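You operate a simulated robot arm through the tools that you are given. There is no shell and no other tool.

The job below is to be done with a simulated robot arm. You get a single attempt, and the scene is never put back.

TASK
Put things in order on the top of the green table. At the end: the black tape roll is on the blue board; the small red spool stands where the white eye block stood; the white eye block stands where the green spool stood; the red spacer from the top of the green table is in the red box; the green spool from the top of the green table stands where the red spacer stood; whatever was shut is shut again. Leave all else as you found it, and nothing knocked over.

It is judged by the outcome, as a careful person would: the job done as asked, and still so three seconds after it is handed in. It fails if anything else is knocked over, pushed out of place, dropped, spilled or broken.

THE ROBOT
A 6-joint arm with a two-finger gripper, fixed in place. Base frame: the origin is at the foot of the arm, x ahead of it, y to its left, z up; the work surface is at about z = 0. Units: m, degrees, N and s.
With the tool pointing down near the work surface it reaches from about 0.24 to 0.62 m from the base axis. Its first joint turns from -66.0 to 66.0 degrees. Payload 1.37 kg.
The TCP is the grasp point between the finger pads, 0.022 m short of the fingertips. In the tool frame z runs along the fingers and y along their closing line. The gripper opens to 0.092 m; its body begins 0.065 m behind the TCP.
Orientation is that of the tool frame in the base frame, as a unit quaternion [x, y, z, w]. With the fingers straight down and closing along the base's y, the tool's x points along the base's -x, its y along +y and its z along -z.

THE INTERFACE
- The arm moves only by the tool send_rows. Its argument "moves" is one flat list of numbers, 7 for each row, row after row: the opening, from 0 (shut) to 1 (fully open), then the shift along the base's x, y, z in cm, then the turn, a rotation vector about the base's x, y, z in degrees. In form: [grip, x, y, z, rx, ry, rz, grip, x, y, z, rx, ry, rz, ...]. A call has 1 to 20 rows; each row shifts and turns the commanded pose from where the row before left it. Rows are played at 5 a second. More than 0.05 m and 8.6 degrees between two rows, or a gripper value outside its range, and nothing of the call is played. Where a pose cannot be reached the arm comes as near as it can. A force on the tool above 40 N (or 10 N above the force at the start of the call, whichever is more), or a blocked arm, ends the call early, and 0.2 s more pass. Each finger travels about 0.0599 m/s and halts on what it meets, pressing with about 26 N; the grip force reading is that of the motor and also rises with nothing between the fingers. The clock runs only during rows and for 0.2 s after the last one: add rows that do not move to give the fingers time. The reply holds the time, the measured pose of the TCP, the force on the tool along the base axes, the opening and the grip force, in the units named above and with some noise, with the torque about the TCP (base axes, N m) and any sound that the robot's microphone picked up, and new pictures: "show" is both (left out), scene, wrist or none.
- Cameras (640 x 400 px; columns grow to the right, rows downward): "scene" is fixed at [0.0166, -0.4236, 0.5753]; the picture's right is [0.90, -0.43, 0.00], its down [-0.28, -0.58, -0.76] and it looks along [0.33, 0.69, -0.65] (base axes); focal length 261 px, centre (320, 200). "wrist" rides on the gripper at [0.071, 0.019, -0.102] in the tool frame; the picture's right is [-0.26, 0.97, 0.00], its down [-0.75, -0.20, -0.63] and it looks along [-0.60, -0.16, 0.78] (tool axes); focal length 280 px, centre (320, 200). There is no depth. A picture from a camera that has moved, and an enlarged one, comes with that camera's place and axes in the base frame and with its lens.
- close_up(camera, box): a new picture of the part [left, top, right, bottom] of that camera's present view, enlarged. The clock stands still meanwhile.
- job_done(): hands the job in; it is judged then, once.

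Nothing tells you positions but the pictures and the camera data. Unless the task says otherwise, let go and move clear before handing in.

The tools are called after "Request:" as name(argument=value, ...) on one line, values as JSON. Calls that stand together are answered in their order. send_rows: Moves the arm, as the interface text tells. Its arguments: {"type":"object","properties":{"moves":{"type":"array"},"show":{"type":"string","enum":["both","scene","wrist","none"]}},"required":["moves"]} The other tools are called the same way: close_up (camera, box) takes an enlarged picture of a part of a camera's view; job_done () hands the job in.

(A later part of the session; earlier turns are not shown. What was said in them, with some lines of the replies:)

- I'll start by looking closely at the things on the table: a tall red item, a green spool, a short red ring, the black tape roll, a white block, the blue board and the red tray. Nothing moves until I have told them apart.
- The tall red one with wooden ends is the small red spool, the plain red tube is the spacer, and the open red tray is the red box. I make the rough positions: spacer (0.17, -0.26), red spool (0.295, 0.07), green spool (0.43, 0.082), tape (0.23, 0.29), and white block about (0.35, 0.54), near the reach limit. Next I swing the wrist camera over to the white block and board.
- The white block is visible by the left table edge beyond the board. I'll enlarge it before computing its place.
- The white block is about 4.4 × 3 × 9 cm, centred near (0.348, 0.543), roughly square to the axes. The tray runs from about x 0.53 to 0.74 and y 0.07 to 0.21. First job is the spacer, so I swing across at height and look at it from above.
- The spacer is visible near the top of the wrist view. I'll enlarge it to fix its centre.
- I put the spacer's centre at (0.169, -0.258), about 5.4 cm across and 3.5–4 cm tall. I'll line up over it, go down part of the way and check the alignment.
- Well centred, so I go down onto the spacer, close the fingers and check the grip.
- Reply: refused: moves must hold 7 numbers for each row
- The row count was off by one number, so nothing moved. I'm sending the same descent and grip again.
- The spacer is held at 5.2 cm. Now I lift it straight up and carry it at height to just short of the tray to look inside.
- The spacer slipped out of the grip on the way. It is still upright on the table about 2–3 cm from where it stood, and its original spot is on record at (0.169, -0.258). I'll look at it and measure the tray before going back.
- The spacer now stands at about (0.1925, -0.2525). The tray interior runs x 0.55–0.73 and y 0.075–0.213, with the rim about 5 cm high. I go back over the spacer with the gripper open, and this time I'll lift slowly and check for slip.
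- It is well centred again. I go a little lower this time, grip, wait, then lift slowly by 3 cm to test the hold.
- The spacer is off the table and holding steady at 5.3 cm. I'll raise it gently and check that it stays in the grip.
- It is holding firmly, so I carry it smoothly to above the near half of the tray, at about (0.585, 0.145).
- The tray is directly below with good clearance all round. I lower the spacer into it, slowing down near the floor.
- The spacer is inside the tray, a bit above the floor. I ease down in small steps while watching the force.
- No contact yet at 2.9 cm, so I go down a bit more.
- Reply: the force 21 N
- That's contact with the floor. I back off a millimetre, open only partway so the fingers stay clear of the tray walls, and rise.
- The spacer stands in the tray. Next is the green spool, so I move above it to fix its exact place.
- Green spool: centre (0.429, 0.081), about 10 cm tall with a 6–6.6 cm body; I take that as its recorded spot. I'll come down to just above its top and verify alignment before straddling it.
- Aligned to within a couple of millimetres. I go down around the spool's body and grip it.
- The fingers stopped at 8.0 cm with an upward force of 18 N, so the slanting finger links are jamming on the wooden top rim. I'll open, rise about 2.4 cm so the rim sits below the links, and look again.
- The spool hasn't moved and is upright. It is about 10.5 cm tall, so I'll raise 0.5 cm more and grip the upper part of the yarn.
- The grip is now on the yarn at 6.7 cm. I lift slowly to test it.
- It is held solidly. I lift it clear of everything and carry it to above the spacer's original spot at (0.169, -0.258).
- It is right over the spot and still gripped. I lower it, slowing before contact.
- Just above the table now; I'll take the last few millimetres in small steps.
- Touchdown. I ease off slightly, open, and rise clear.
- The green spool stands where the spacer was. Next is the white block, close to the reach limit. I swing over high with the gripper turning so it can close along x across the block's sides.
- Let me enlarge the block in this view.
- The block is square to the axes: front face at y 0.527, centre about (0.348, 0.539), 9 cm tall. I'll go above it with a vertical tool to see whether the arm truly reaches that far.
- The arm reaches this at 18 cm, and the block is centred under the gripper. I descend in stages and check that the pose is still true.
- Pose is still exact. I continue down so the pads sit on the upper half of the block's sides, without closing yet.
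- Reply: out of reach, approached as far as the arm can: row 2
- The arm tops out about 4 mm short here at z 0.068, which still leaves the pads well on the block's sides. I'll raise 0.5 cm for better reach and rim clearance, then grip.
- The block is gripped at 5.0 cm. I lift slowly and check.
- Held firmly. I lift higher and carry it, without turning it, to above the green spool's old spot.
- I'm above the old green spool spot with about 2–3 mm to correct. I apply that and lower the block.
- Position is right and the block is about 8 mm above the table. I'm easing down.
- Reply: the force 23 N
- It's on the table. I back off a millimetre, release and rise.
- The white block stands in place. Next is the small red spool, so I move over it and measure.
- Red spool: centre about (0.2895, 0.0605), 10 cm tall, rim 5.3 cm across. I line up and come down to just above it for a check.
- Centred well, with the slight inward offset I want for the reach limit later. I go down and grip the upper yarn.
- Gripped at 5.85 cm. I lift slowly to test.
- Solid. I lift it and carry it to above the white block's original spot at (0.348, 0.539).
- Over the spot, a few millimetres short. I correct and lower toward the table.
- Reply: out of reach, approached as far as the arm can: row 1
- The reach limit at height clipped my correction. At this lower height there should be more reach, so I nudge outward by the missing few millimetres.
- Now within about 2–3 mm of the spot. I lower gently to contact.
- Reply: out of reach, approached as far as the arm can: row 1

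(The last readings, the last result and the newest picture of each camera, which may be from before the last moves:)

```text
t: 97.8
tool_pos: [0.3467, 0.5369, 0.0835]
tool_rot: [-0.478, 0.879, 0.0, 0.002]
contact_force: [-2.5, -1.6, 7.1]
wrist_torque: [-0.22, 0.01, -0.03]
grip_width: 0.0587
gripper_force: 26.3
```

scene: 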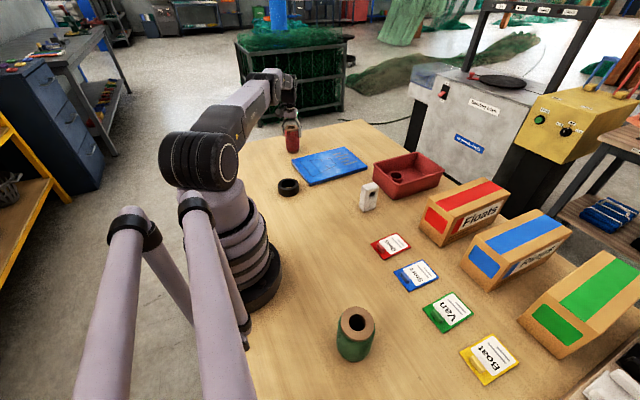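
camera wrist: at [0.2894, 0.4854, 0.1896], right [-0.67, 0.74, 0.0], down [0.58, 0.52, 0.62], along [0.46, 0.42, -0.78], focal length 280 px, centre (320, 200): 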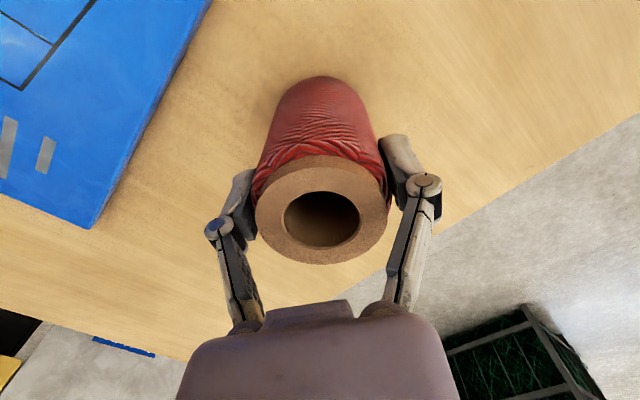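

Touchdown. I release and rise.

Request:
send_rows(moves=[0, 0, 0, 0.05, 0, 0, 0, 1, 0, 0, 0, 0, 0, 0, 1, 0, 0, 0, 0, 0, 0, 1, 0, 0, 0, 0, 0, 0], show="wrist")

Request:
send_rows(moves=[1, 0, 0, 1, 0, 0, 0, 1, 0, 0, 2, 0, 0, 0, 1, 0, 0, 3, 0, 0, 0, 1, 0, 0, 3, 0, 0, 0, 1, -1, -1.5, 3, 0, 0, 0, 1, -1, -1.5, 3, 0, 0, 0, 1, 0, 0, 0, 0, 0, 0], show="both")

```text
t: 98.8
tool_pos: [0.3472, 0.5367, 0.0833]
tool_rot: [-0.477, 0.879, 0.001, 0.0]
contact_force: [0.2, 0.3, -0.6]
wrist_torque: [0.01, -0.03, 0.01]
grip_width: 0.0921
gripper_force: 0.0
camera wrist: at [0.2923, 0.4888, 0.1858], right [-0.67, 0.74, 0.0], down [0.58, 0.52, 0.63], along [0.47, 0.42, -0.78], focal length 280 px, centre (320, 200)
```

wrist: 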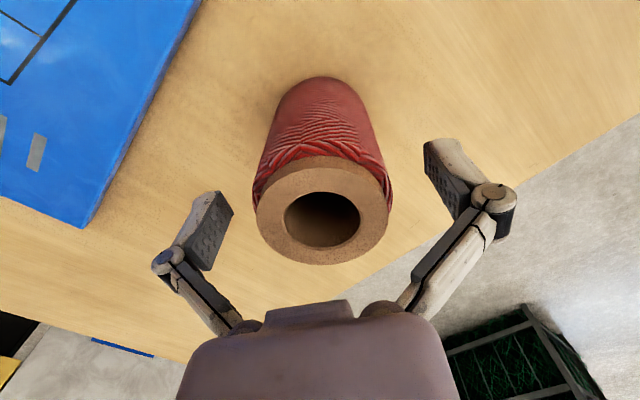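

```text
t: 100.4
tool_pos: [0.3252, 0.5096, 0.2359]
tool_rot: [-0.477, 0.879, 0.0, -0.001]
contact_force: [-0.7, -0.6, -0.1]
wrist_torque: [0.0, -0.01, -0.03]
grip_width: 0.092
gripper_force: 0.1
camera wrist: at [0.2706, 0.4593, 0.3367], right [-0.67, 0.74, 0.0], down [0.58, 0.52, 0.63], along [0.47, 0.42, -0.78], focal length 280 px, centre (320, 200)
```

scene: 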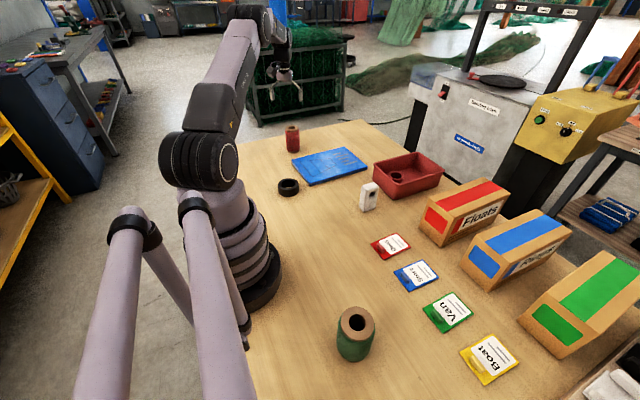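
wrist: 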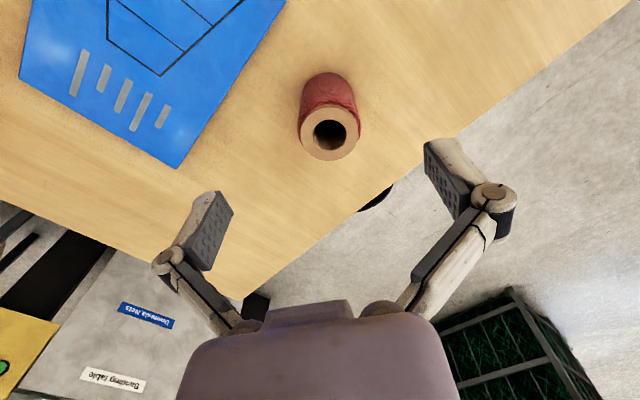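

The red spool stands where the block was. The last item is the tape roll, around (0.23, 0.28), so I move above it and look.

Request:
send_rows(moves=[1, -1.42, -3.58, 0.2, 0, 0, -1, 1, -1.42, -3.58, 0.2, 0, 0, -1, 1, -1.42, -3.58, 0.2, 0, 0, -1, 1, -1.42, -3.58, 0.2, 0, 0, -1, 1, -1.42, -3.58, 0.2, 0, 0, -1, 1, -1.42, -3.58, 0.2, 0, 0, -1, 1, 0, 0, 0, 0, 0, 0, 1, 0, 0, 0, 0, 0, 0], show="wrist")

Request:
close_up(camera="wrist", box=[240, 20, 400, 120])

Request:
close_up(camera="scene", box=[260, 110, 400, 215])

```text
t: 102.2
tool_pos: [0.2399, 0.2933, 0.2463]
tool_rot: [-0.431, 0.902, 0.0, 0.0]
contact_force: [-0.3, 0.0, 0.2]
wrist_torque: [0.01, 0.01, -0.01]
grip_width: 0.0922
gripper_force: 0.0
camera wrist: at [0.1807, 0.2502, 0.3487], right [-0.59, 0.81, 0.0], down [0.63, 0.46, 0.63], along [0.51, 0.37, -0.78], focal length 280 px, centre (320, 200)
```

wrist: 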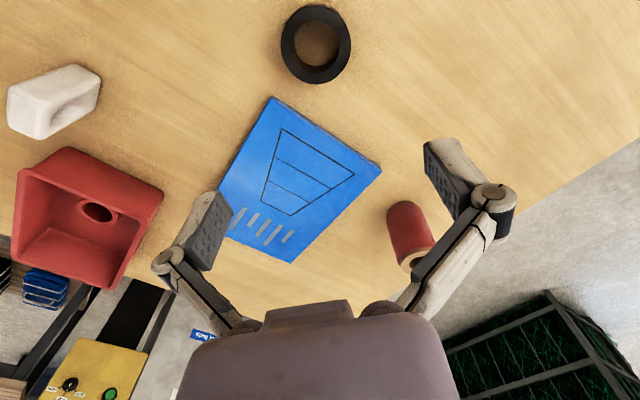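

```text
4.00 times, centred on (320, 70) of wrist
camera zoom: at [0.1807, 0.2502, 0.3487], right [-0.59, 0.81, 0.0], down [0.63, 0.46, 0.63], along [0.51, 0.37, -0.78], focal length 1122 px, centre (320, 720)
```

zoom: 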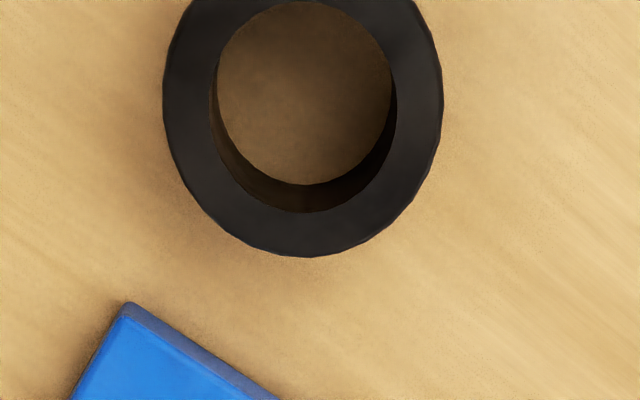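

```text
3.81 times, centred on (330, 162) of scene
camera zoom: at [0.0165, -0.4236, 0.5753], right [0.9, -0.43, 0.0], down [-0.28, -0.58, -0.76], along [0.33, 0.69, -0.65], focal length 995 px, centre (282, 343)
```

zoom: 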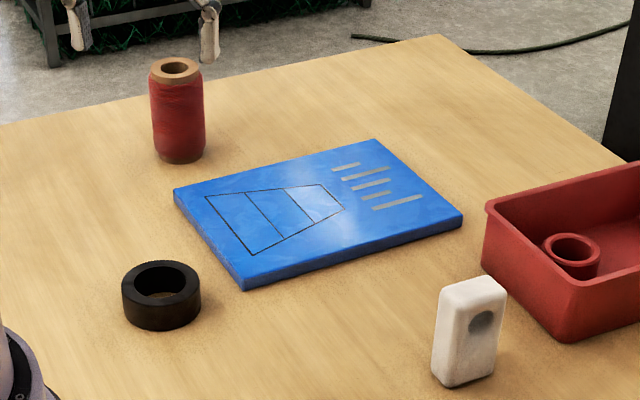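

Tape roll: centre about (0.2285, 0.279), 7.1 cm across, 3 cm high. The board covers x 0.31–0.555 and y 0.277–0.45, centre (0.432, 0.364). I line up on the tape and check from lower down, since finger clearance is only about 1 cm a side.

Request:
send_rows(moves=[1, -0.6, -0.7, -2.5, 0, 0, 0, 1, -0.55, -0.73, -2.5, 0, 0, 0, 1, 0, 0, -2.5, 0, 0, 0, 1, 0, 0, -2.5, 0, 0, 0, 1, 0, 0, -2.5, 0, 0, 0, 1, 0, 0, -2.5, 0, 0, 0, 1, 0, 0, 0, 0, 0, 0, 1, 0, 0, 0, 0, 0, 0], show="both")

```text
t: 104.0
tool_pos: [0.2304, 0.2789, 0.0958]
tool_rot: [-0.43, 0.903, -0.001, 0.0]
contact_force: [1.5, -0.4, 0.2]
wrist_torque: [0.0, -0.02, 0.0]
grip_width: 0.092
gripper_force: 0.1
camera wrist: at [0.1704, 0.2356, 0.198], right [-0.59, 0.81, 0.0], down [0.63, 0.46, 0.63], along [0.51, 0.37, -0.78], focal length 280 px, centre (320, 200)
```

scene: 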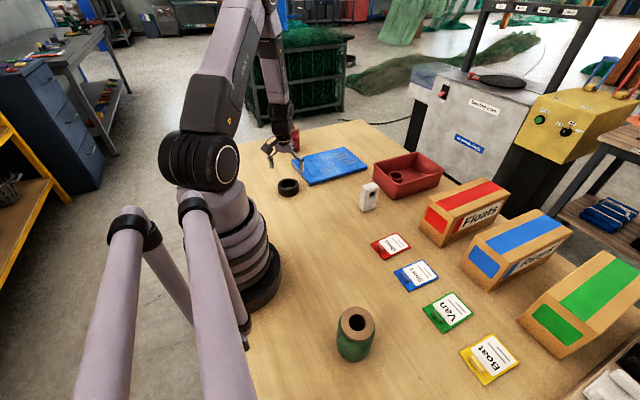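
wrist: 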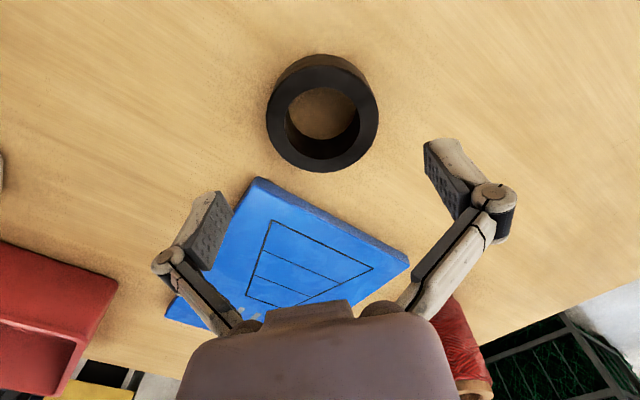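

Well centred. I go down and grip the tape roll around its outside.

Request:
send_rows(moves=[1, -0.08, 0.1, -2.5, 0, 0, 0, 1, 0, 0, -2.5, 0, 0, 0, 1, 0, 0, -2.05, 0, 0, 0, 1, 0, 0, 0, 0, 0, 0, 0, 0, 0, 0, 0, 0, 0, 0, 0, 0, 0, 0, 0, 0, 0, 0, 0, 0, 0, 0, 0], show="wrist")

```text
t: 105.6
tool_pos: [0.2295, 0.2796, 0.0256]
tool_rot: [-0.432, 0.902, 0.0, 0.0]
contact_force: [-0.7, -0.2, 3.6]
wrist_torque: [-0.01, -0.01, -0.08]
grip_width: 0.0627
gripper_force: 25.5
camera wrist: at [0.1702, 0.2376, 0.1271], right [-0.59, 0.81, 0.0], down [0.63, 0.46, 0.63], along [0.51, 0.37, -0.78], focal length 280 px, centre (320, 200)
```

wrist: 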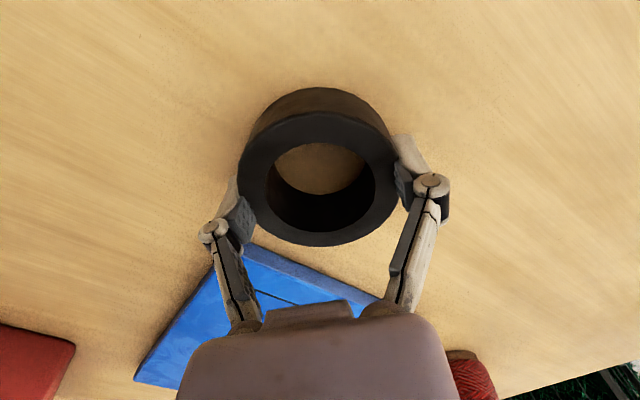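

Gripped at 6.3 cm. I lift slowly to test.

Request:
send_rows(moves=[0, 0, 0, 0.4, 0, 0, 0, 0, 0, 0, 0.6, 0, 0, 0, 0, 0, 0, 1, 0, 0, 0, 0, 0, 0, 1, 0, 0, 0, 0, 0, 0, 1, 0, 0, 0, 0, 0, 0, 0, 0, 0, 0], show="both")

```text
t: 107.0
tool_pos: [0.2299, 0.279, 0.0657]
tool_rot: [-0.431, 0.902, 0.001, 0.0]
contact_force: [0.4, -0.2, -1.4]
wrist_torque: [0.01, -0.03, -0.01]
grip_width: 0.0624
gripper_force: 25.9
camera wrist: at [0.1703, 0.2369, 0.1679], right [-0.59, 0.81, 0.0], down [0.63, 0.46, 0.62], along [0.51, 0.37, -0.78], focal length 280 px, centre (320, 200)
```

scene: 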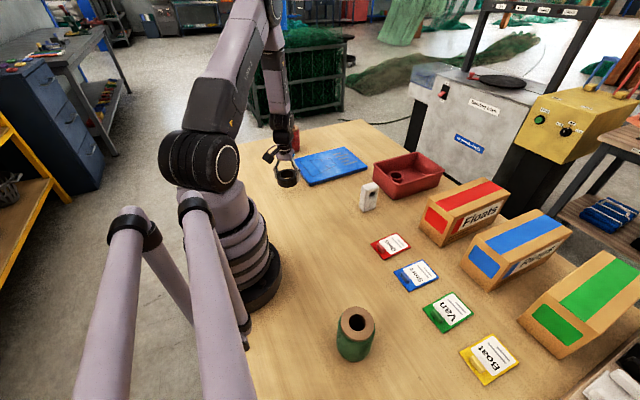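
wrist: 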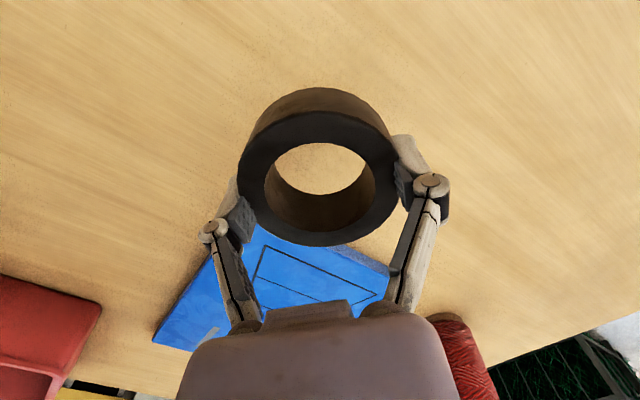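

Held. I lift and carry it over the board's centre.

Request:
send_rows(moves=[0, 0, 0, 1, 0, 0, 0, 0, 0, 0, 1.5, 0, 0, 0, 0, 0, 0, 1.5, 0, 0, 0, 0, 0, 0, 1.5, 0, 0, 0, 0, 0, 0, 1.5, 0, 0, 0, 0, 0, 0, 1, 0, 0, 0, 0, 1.25, 0.53, 0, 0, 0, 0, 0, 2.5, 1.06, 0, 0, 0, 0, 0, 2.5, 1.06, 0, 0, 0, 0, 0, 2.5, 1.06, 0, 0, 0, 0, 0, 2.5, 1.06, 0, 0, 0, 0, 0, 2.5, 1.06, 0, 0, 0, 0, 0, 2.5, 1.06, 0, 0, 0, 0, 0, 2.5, 1.06, 0, 0, 0, 0, 0, 1.25, 0.53, 0, 0, 0, 0, 0, 0, 0, 0, 0, 0, 0], show="both")

```text
t: 110.4
tool_pos: [0.4284, 0.3644, 0.1464]
tool_rot: [-0.431, 0.902, 0.0, 0.0]
contact_force: [0.4, -0.2, -1.0]
wrist_torque: [-0.01, -0.01, 0.01]
grip_width: 0.062
gripper_force: 26.4
camera wrist: at [0.3695, 0.3213, 0.2487], right [-0.59, 0.81, 0.0], down [0.63, 0.46, 0.62], along [0.51, 0.37, -0.78], focal length 280 px, centre (320, 200)
```

scene: 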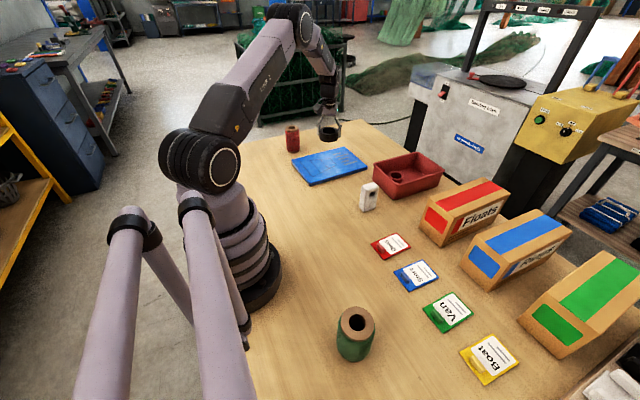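
wrist: 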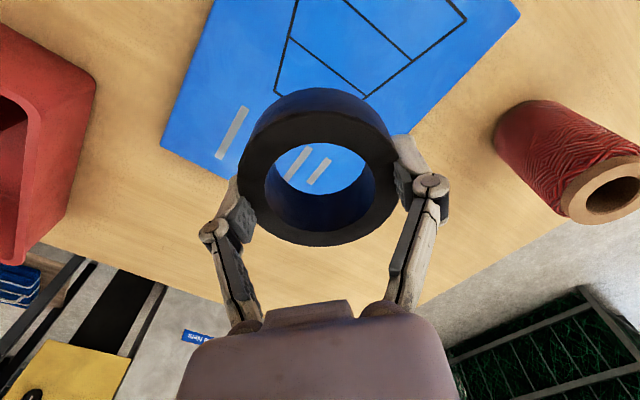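

The tape is above the middle of the board. I lower it to just above the surface, then take small steps.

Request:
send_rows(moves=[0, 0, 0, -1, 0, 0, 0, 0, 0, 0, -2, 0, 0, 0, 0, 0, 0, -2, 0, 0, 0, 0, 0, 0, -2, 0, 0, 0, 0, 0, 0, -1, 0, 0, 0, 0, 0, 0, -0.8, 0, 0, 0, 0, 0, 0, 0, 0, 0, 0], show="both")

```text
t: 112.0
tool_pos: [0.4285, 0.364, 0.0568]
tool_rot: [-0.431, 0.902, 0.0, -0.001]
contact_force: [0.1, 0.3, -1.2]
wrist_torque: [0.02, 0.01, 0.03]
grip_width: 0.0622
gripper_force: 25.9
camera wrist: at [0.3696, 0.3212, 0.1589], right [-0.59, 0.81, 0.0], down [0.63, 0.46, 0.63], along [0.51, 0.37, -0.78], focal length 280 px, centre (320, 200)
```

scene: 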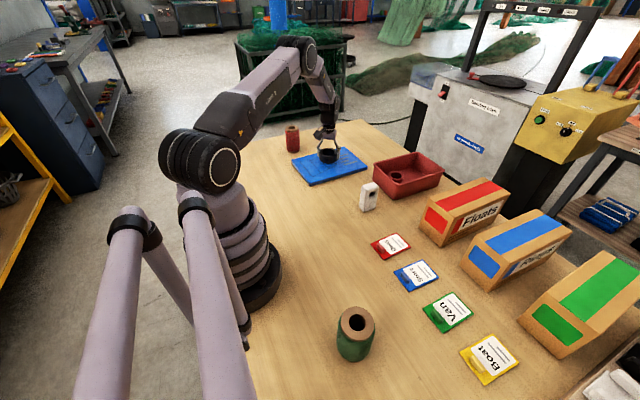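
wrist: 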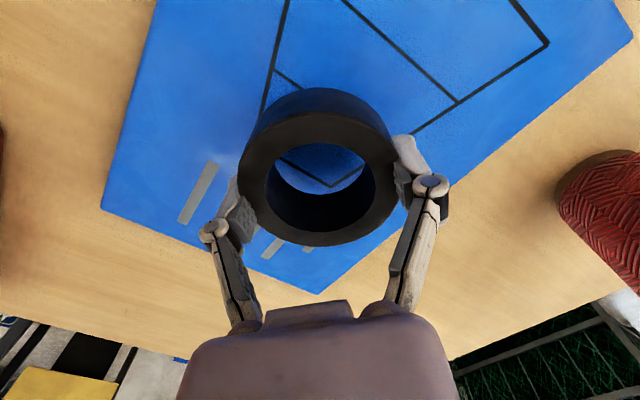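

Request:
send_rows(moves=[0, 0, 0, -0.3, 0, 0, 0, 0, 0, 0, -0.3, 0, 0, 0, 0, 0, 0, -0.2, 0, 0, 0, 0, 0, 0, 0, 0, 0, 0], show="none")

```text
t: 113.0
tool_pos: [0.4303, 0.3643, 0.0483]
tool_rot: [-0.431, 0.902, 0.0, 0.0]
contact_force: [-0.8, 0.4, -1.2]
wrist_torque: [0.0, 0.01, -0.03]
grip_width: 0.0621
gripper_force: 26.1
```

The tape is close above the board and not touching yet. I continue with finer steps.

Request:
send_rows(moves=[0, 0, 0, -0.15, 0, 0, 0, 0, 0, 0, -0.15, 0, 0, 0, 0, 0, 0, 0, 0, 0, 0], show="none")

Request:
send_rows(moves=[0, 0, 0, -0.1, 0, 0, 0, 0, 0, 0, 0, 0, 0, 0], show="none")

```text
t: 113.8
tool_pos: [0.4297, 0.3638, 0.0455]
tool_rot: [-0.431, 0.902, 0.0, 0.0]
contact_force: [0.1, 0.3, 0.1]
wrist_torque: [0.0, 0.0, 0.0]
grip_width: 0.0622
gripper_force: 26.5
```

```text
t: 114.4
tool_pos: [0.4295, 0.3631, 0.0458]
tool_rot: [-0.432, 0.902, 0.0, 0.001]
contact_force: [-0.6, 0.8, -0.9]
wrist_torque: [0.01, 0.03, 0.01]
grip_width: 0.062
gripper_force: 25.5
```

Request:
send_rows(moves=[0, 0, 0, -0.1, 0, 0, 0, 0, 0, 0, -0.1, 0, 0, 0, 0, 0, 0, 0, 0, 0, 0], show="none")

Request:
send_rows(moves=[0, 0, 0, -0.05, 0, 0, 0, 0, 0, 0, 0, 0, 0, 0], show="wrist")

```text
t: 115.2
tool_pos: [0.4289, 0.3646, 0.0427]
tool_rot: [-0.431, 0.902, 0.0, 0.0]
contact_force: [-0.3, 0.3, -0.8]
wrist_torque: [0.0, -0.01, 0.01]
grip_width: 0.0619
gripper_force: 26.4
```

```text
t: 115.8
tool_pos: [0.4296, 0.3641, 0.0423]
tool_rot: [-0.431, 0.902, 0.0, 0.0]
contact_force: [-0.3, 0.5, -1.0]
wrist_torque: [0.01, -0.02, 0.0]
grip_width: 0.0618
gripper_force: 26.2
camera wrist: at [0.37, 0.3215, 0.1449], right [-0.59, 0.81, 0.0], down [0.63, 0.46, 0.63], along [0.51, 0.37, -0.78], focal length 280 px, centre (320, 200)
```

wrist: 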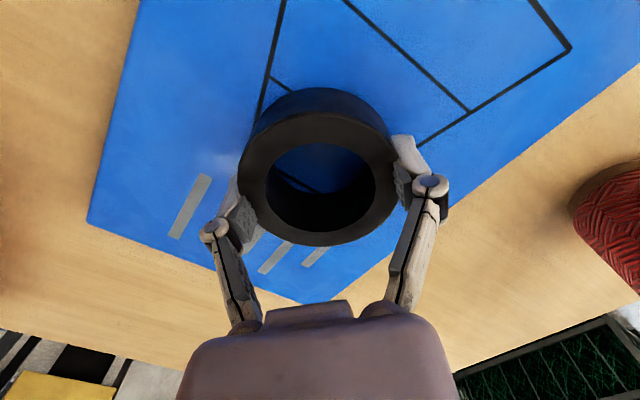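

Still no contact at z 0.042. I keep going in 1 mm steps.

Request:
send_rows(moves=[0, 0, 0, -0.1, 0, 0, 0, 0, 0, 0, -0.1, 0, 0, 0, 0, 0, 0, 0, 0, 0, 0], show="none")

```text
t: 116.6
tool_pos: [0.431, 0.3634, 0.0397]
tool_rot: [-0.432, 0.902, 0.0, 0.0]
contact_force: [-2.6, -1.9, 7.8]
wrist_torque: [-0.14, 0.21, -0.02]
grip_width: 0.0618
gripper_force: 25.7
```

Contact with the board. I release and rise.

Request:
send_rows(moves=[0, 0, 0, 0.05, 0, 0, 0, 1, 0, 0, 0, 0, 0, 0, 1, 0, 0, 0, 0, 0, 0, 1, 0, 0, 0, 0, 0, 0], show="wrist")

Request:
send_rows(moves=[1, 0, 0, 1, 0, 0, 0, 1, 0, 0, 2, 0, 0, 0, 1, 0, 0, 3, 0, 0, 0, 1, 0, 0, 4, 0, 0, 0, 1, 0, 0, 4, 0, 0, 0, 1, 0, 0, 4, 0, 0, 0, 1, 0, 0, 3, 0, 0, 0, 1, 0, 0, 0, 0, 0, 0], show="both")

```text
t: 117.6
tool_pos: [0.4295, 0.3639, 0.0405]
tool_rot: [-0.432, 0.902, 0.0, 0.0]
contact_force: [-0.3, 0.9, 0.0]
wrist_torque: [-0.01, 0.01, 0.03]
grip_width: 0.0919
gripper_force: 0.1
camera wrist: at [0.37, 0.3215, 0.1433], right [-0.59, 0.81, 0.0], down [0.63, 0.46, 0.63], along [0.51, 0.37, -0.78], focal length 280 px, centre (320, 200)
```

wrist: 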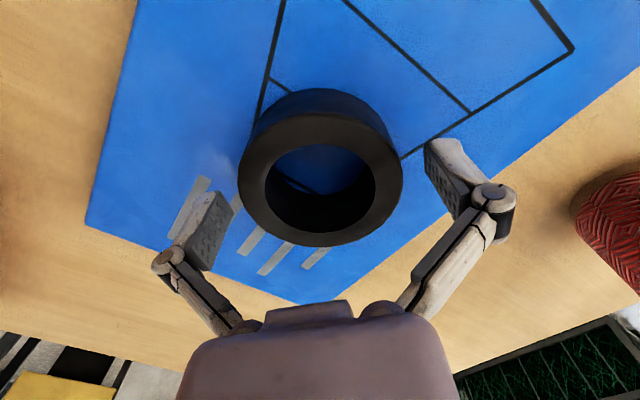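

```text
t: 119.4
tool_pos: [0.4311, 0.3637, 0.2537]
tool_rot: [-0.432, 0.902, 0.0, 0.0]
contact_force: [0.3, -0.4, 0.0]
wrist_torque: [0.0, -0.03, 0.0]
grip_width: 0.092
gripper_force: 0.1
camera wrist: at [0.3717, 0.3225, 0.3563], right [-0.59, 0.81, 0.0], down [0.63, 0.46, 0.63], along [0.51, 0.37, -0.78], focal length 280 px, centre (320, 200)
```

scene: 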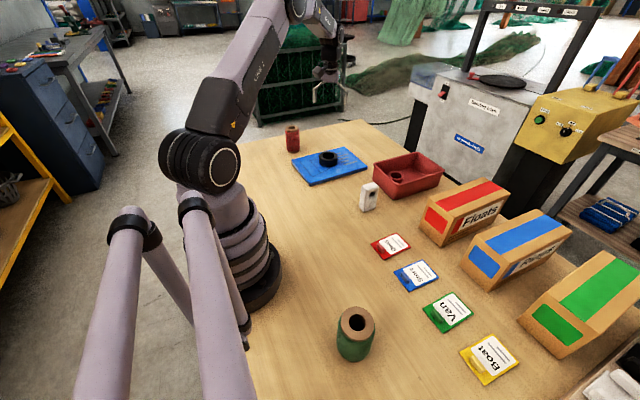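
wrist: 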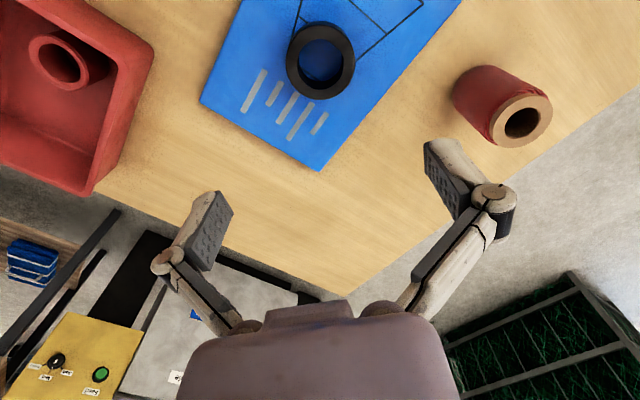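

Everything appears to be in place. I'll take final close-ups before handing in.

Request:
close_up(camera="scene", box=[260, 110, 460, 235])

Request:
close_up(camera="scene", box=[300, 220, 640, 400])

```text
3.20 times, centred on (360, 172) of scene
camera zoom: at [0.0165, -0.4236, 0.5753], right [0.9, -0.43, 0.0], down [-0.28, -0.58, -0.76], along [0.33, 0.69, -0.65], focal length 836 px, centre (192, 288)
```

zoom: 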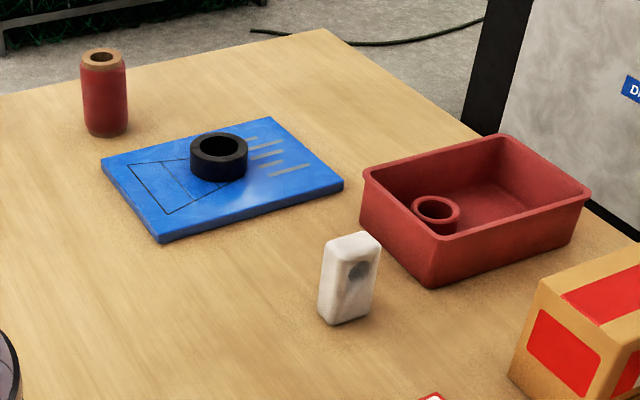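

```text
1.88 times, centred on (470, 310) of scene
camera zoom: at [0.0165, -0.4236, 0.5753], right [0.9, -0.43, 0.0], down [-0.28, -0.58, -0.76], along [0.33, 0.69, -0.65], focal length 492 px, centre (38, -7)
```

zoom: 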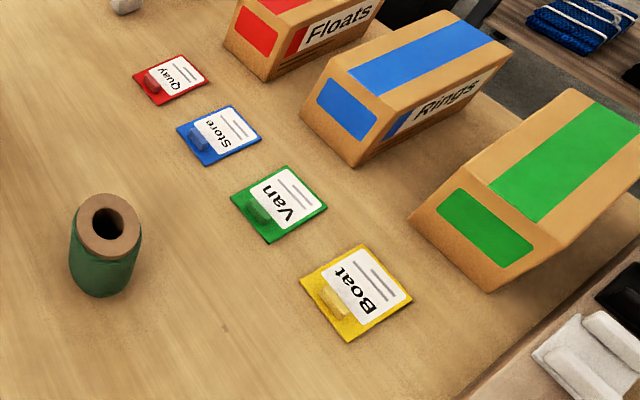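

The tape lies flat on the blue board and the red spool stands where the white block stood. The white block is on the green spool's old spot, the green spool is on the spacer's old spot, and the spacer stands in the red tray. The board, tray, cards and boxes match the first pictures, nothing had to be opened, and the arm is clear, so I'm handing in.

Request:
job_done()

```text
The job is handed in.
```

I've handed the job in, and the last pictures show everything in its asked-for place:

- **Black tape roll:** it lies flat near the middle of the blue board.
- **Small red spool:** it stands where the white eye block stood, within about 3 mm; that spot is right at the arm's reach limit.
- **White eye block:** it stands where the green spool stood, facing the same way as before.
- **Red spacer:** it stands in the red box, which I took to be the open red tray.
- **Green spool:** it stands where the red spacer stood.

**Spacer slip:** the red spacer slipped out of the gripper on the first carry. It landed upright on the table, about 2–3 cm from its old spot. I picked it up again, and the green spool went to the spacer's original position.

**First grip on the green spool:** the finger links caught on its wooden rim. I opened, gripped higher and went on; the spool had not moved.

Nothing had to be opened, so nothing needed shutting. The board, tray, cards and boxes match the first pictures, and the arm is clear of the table.
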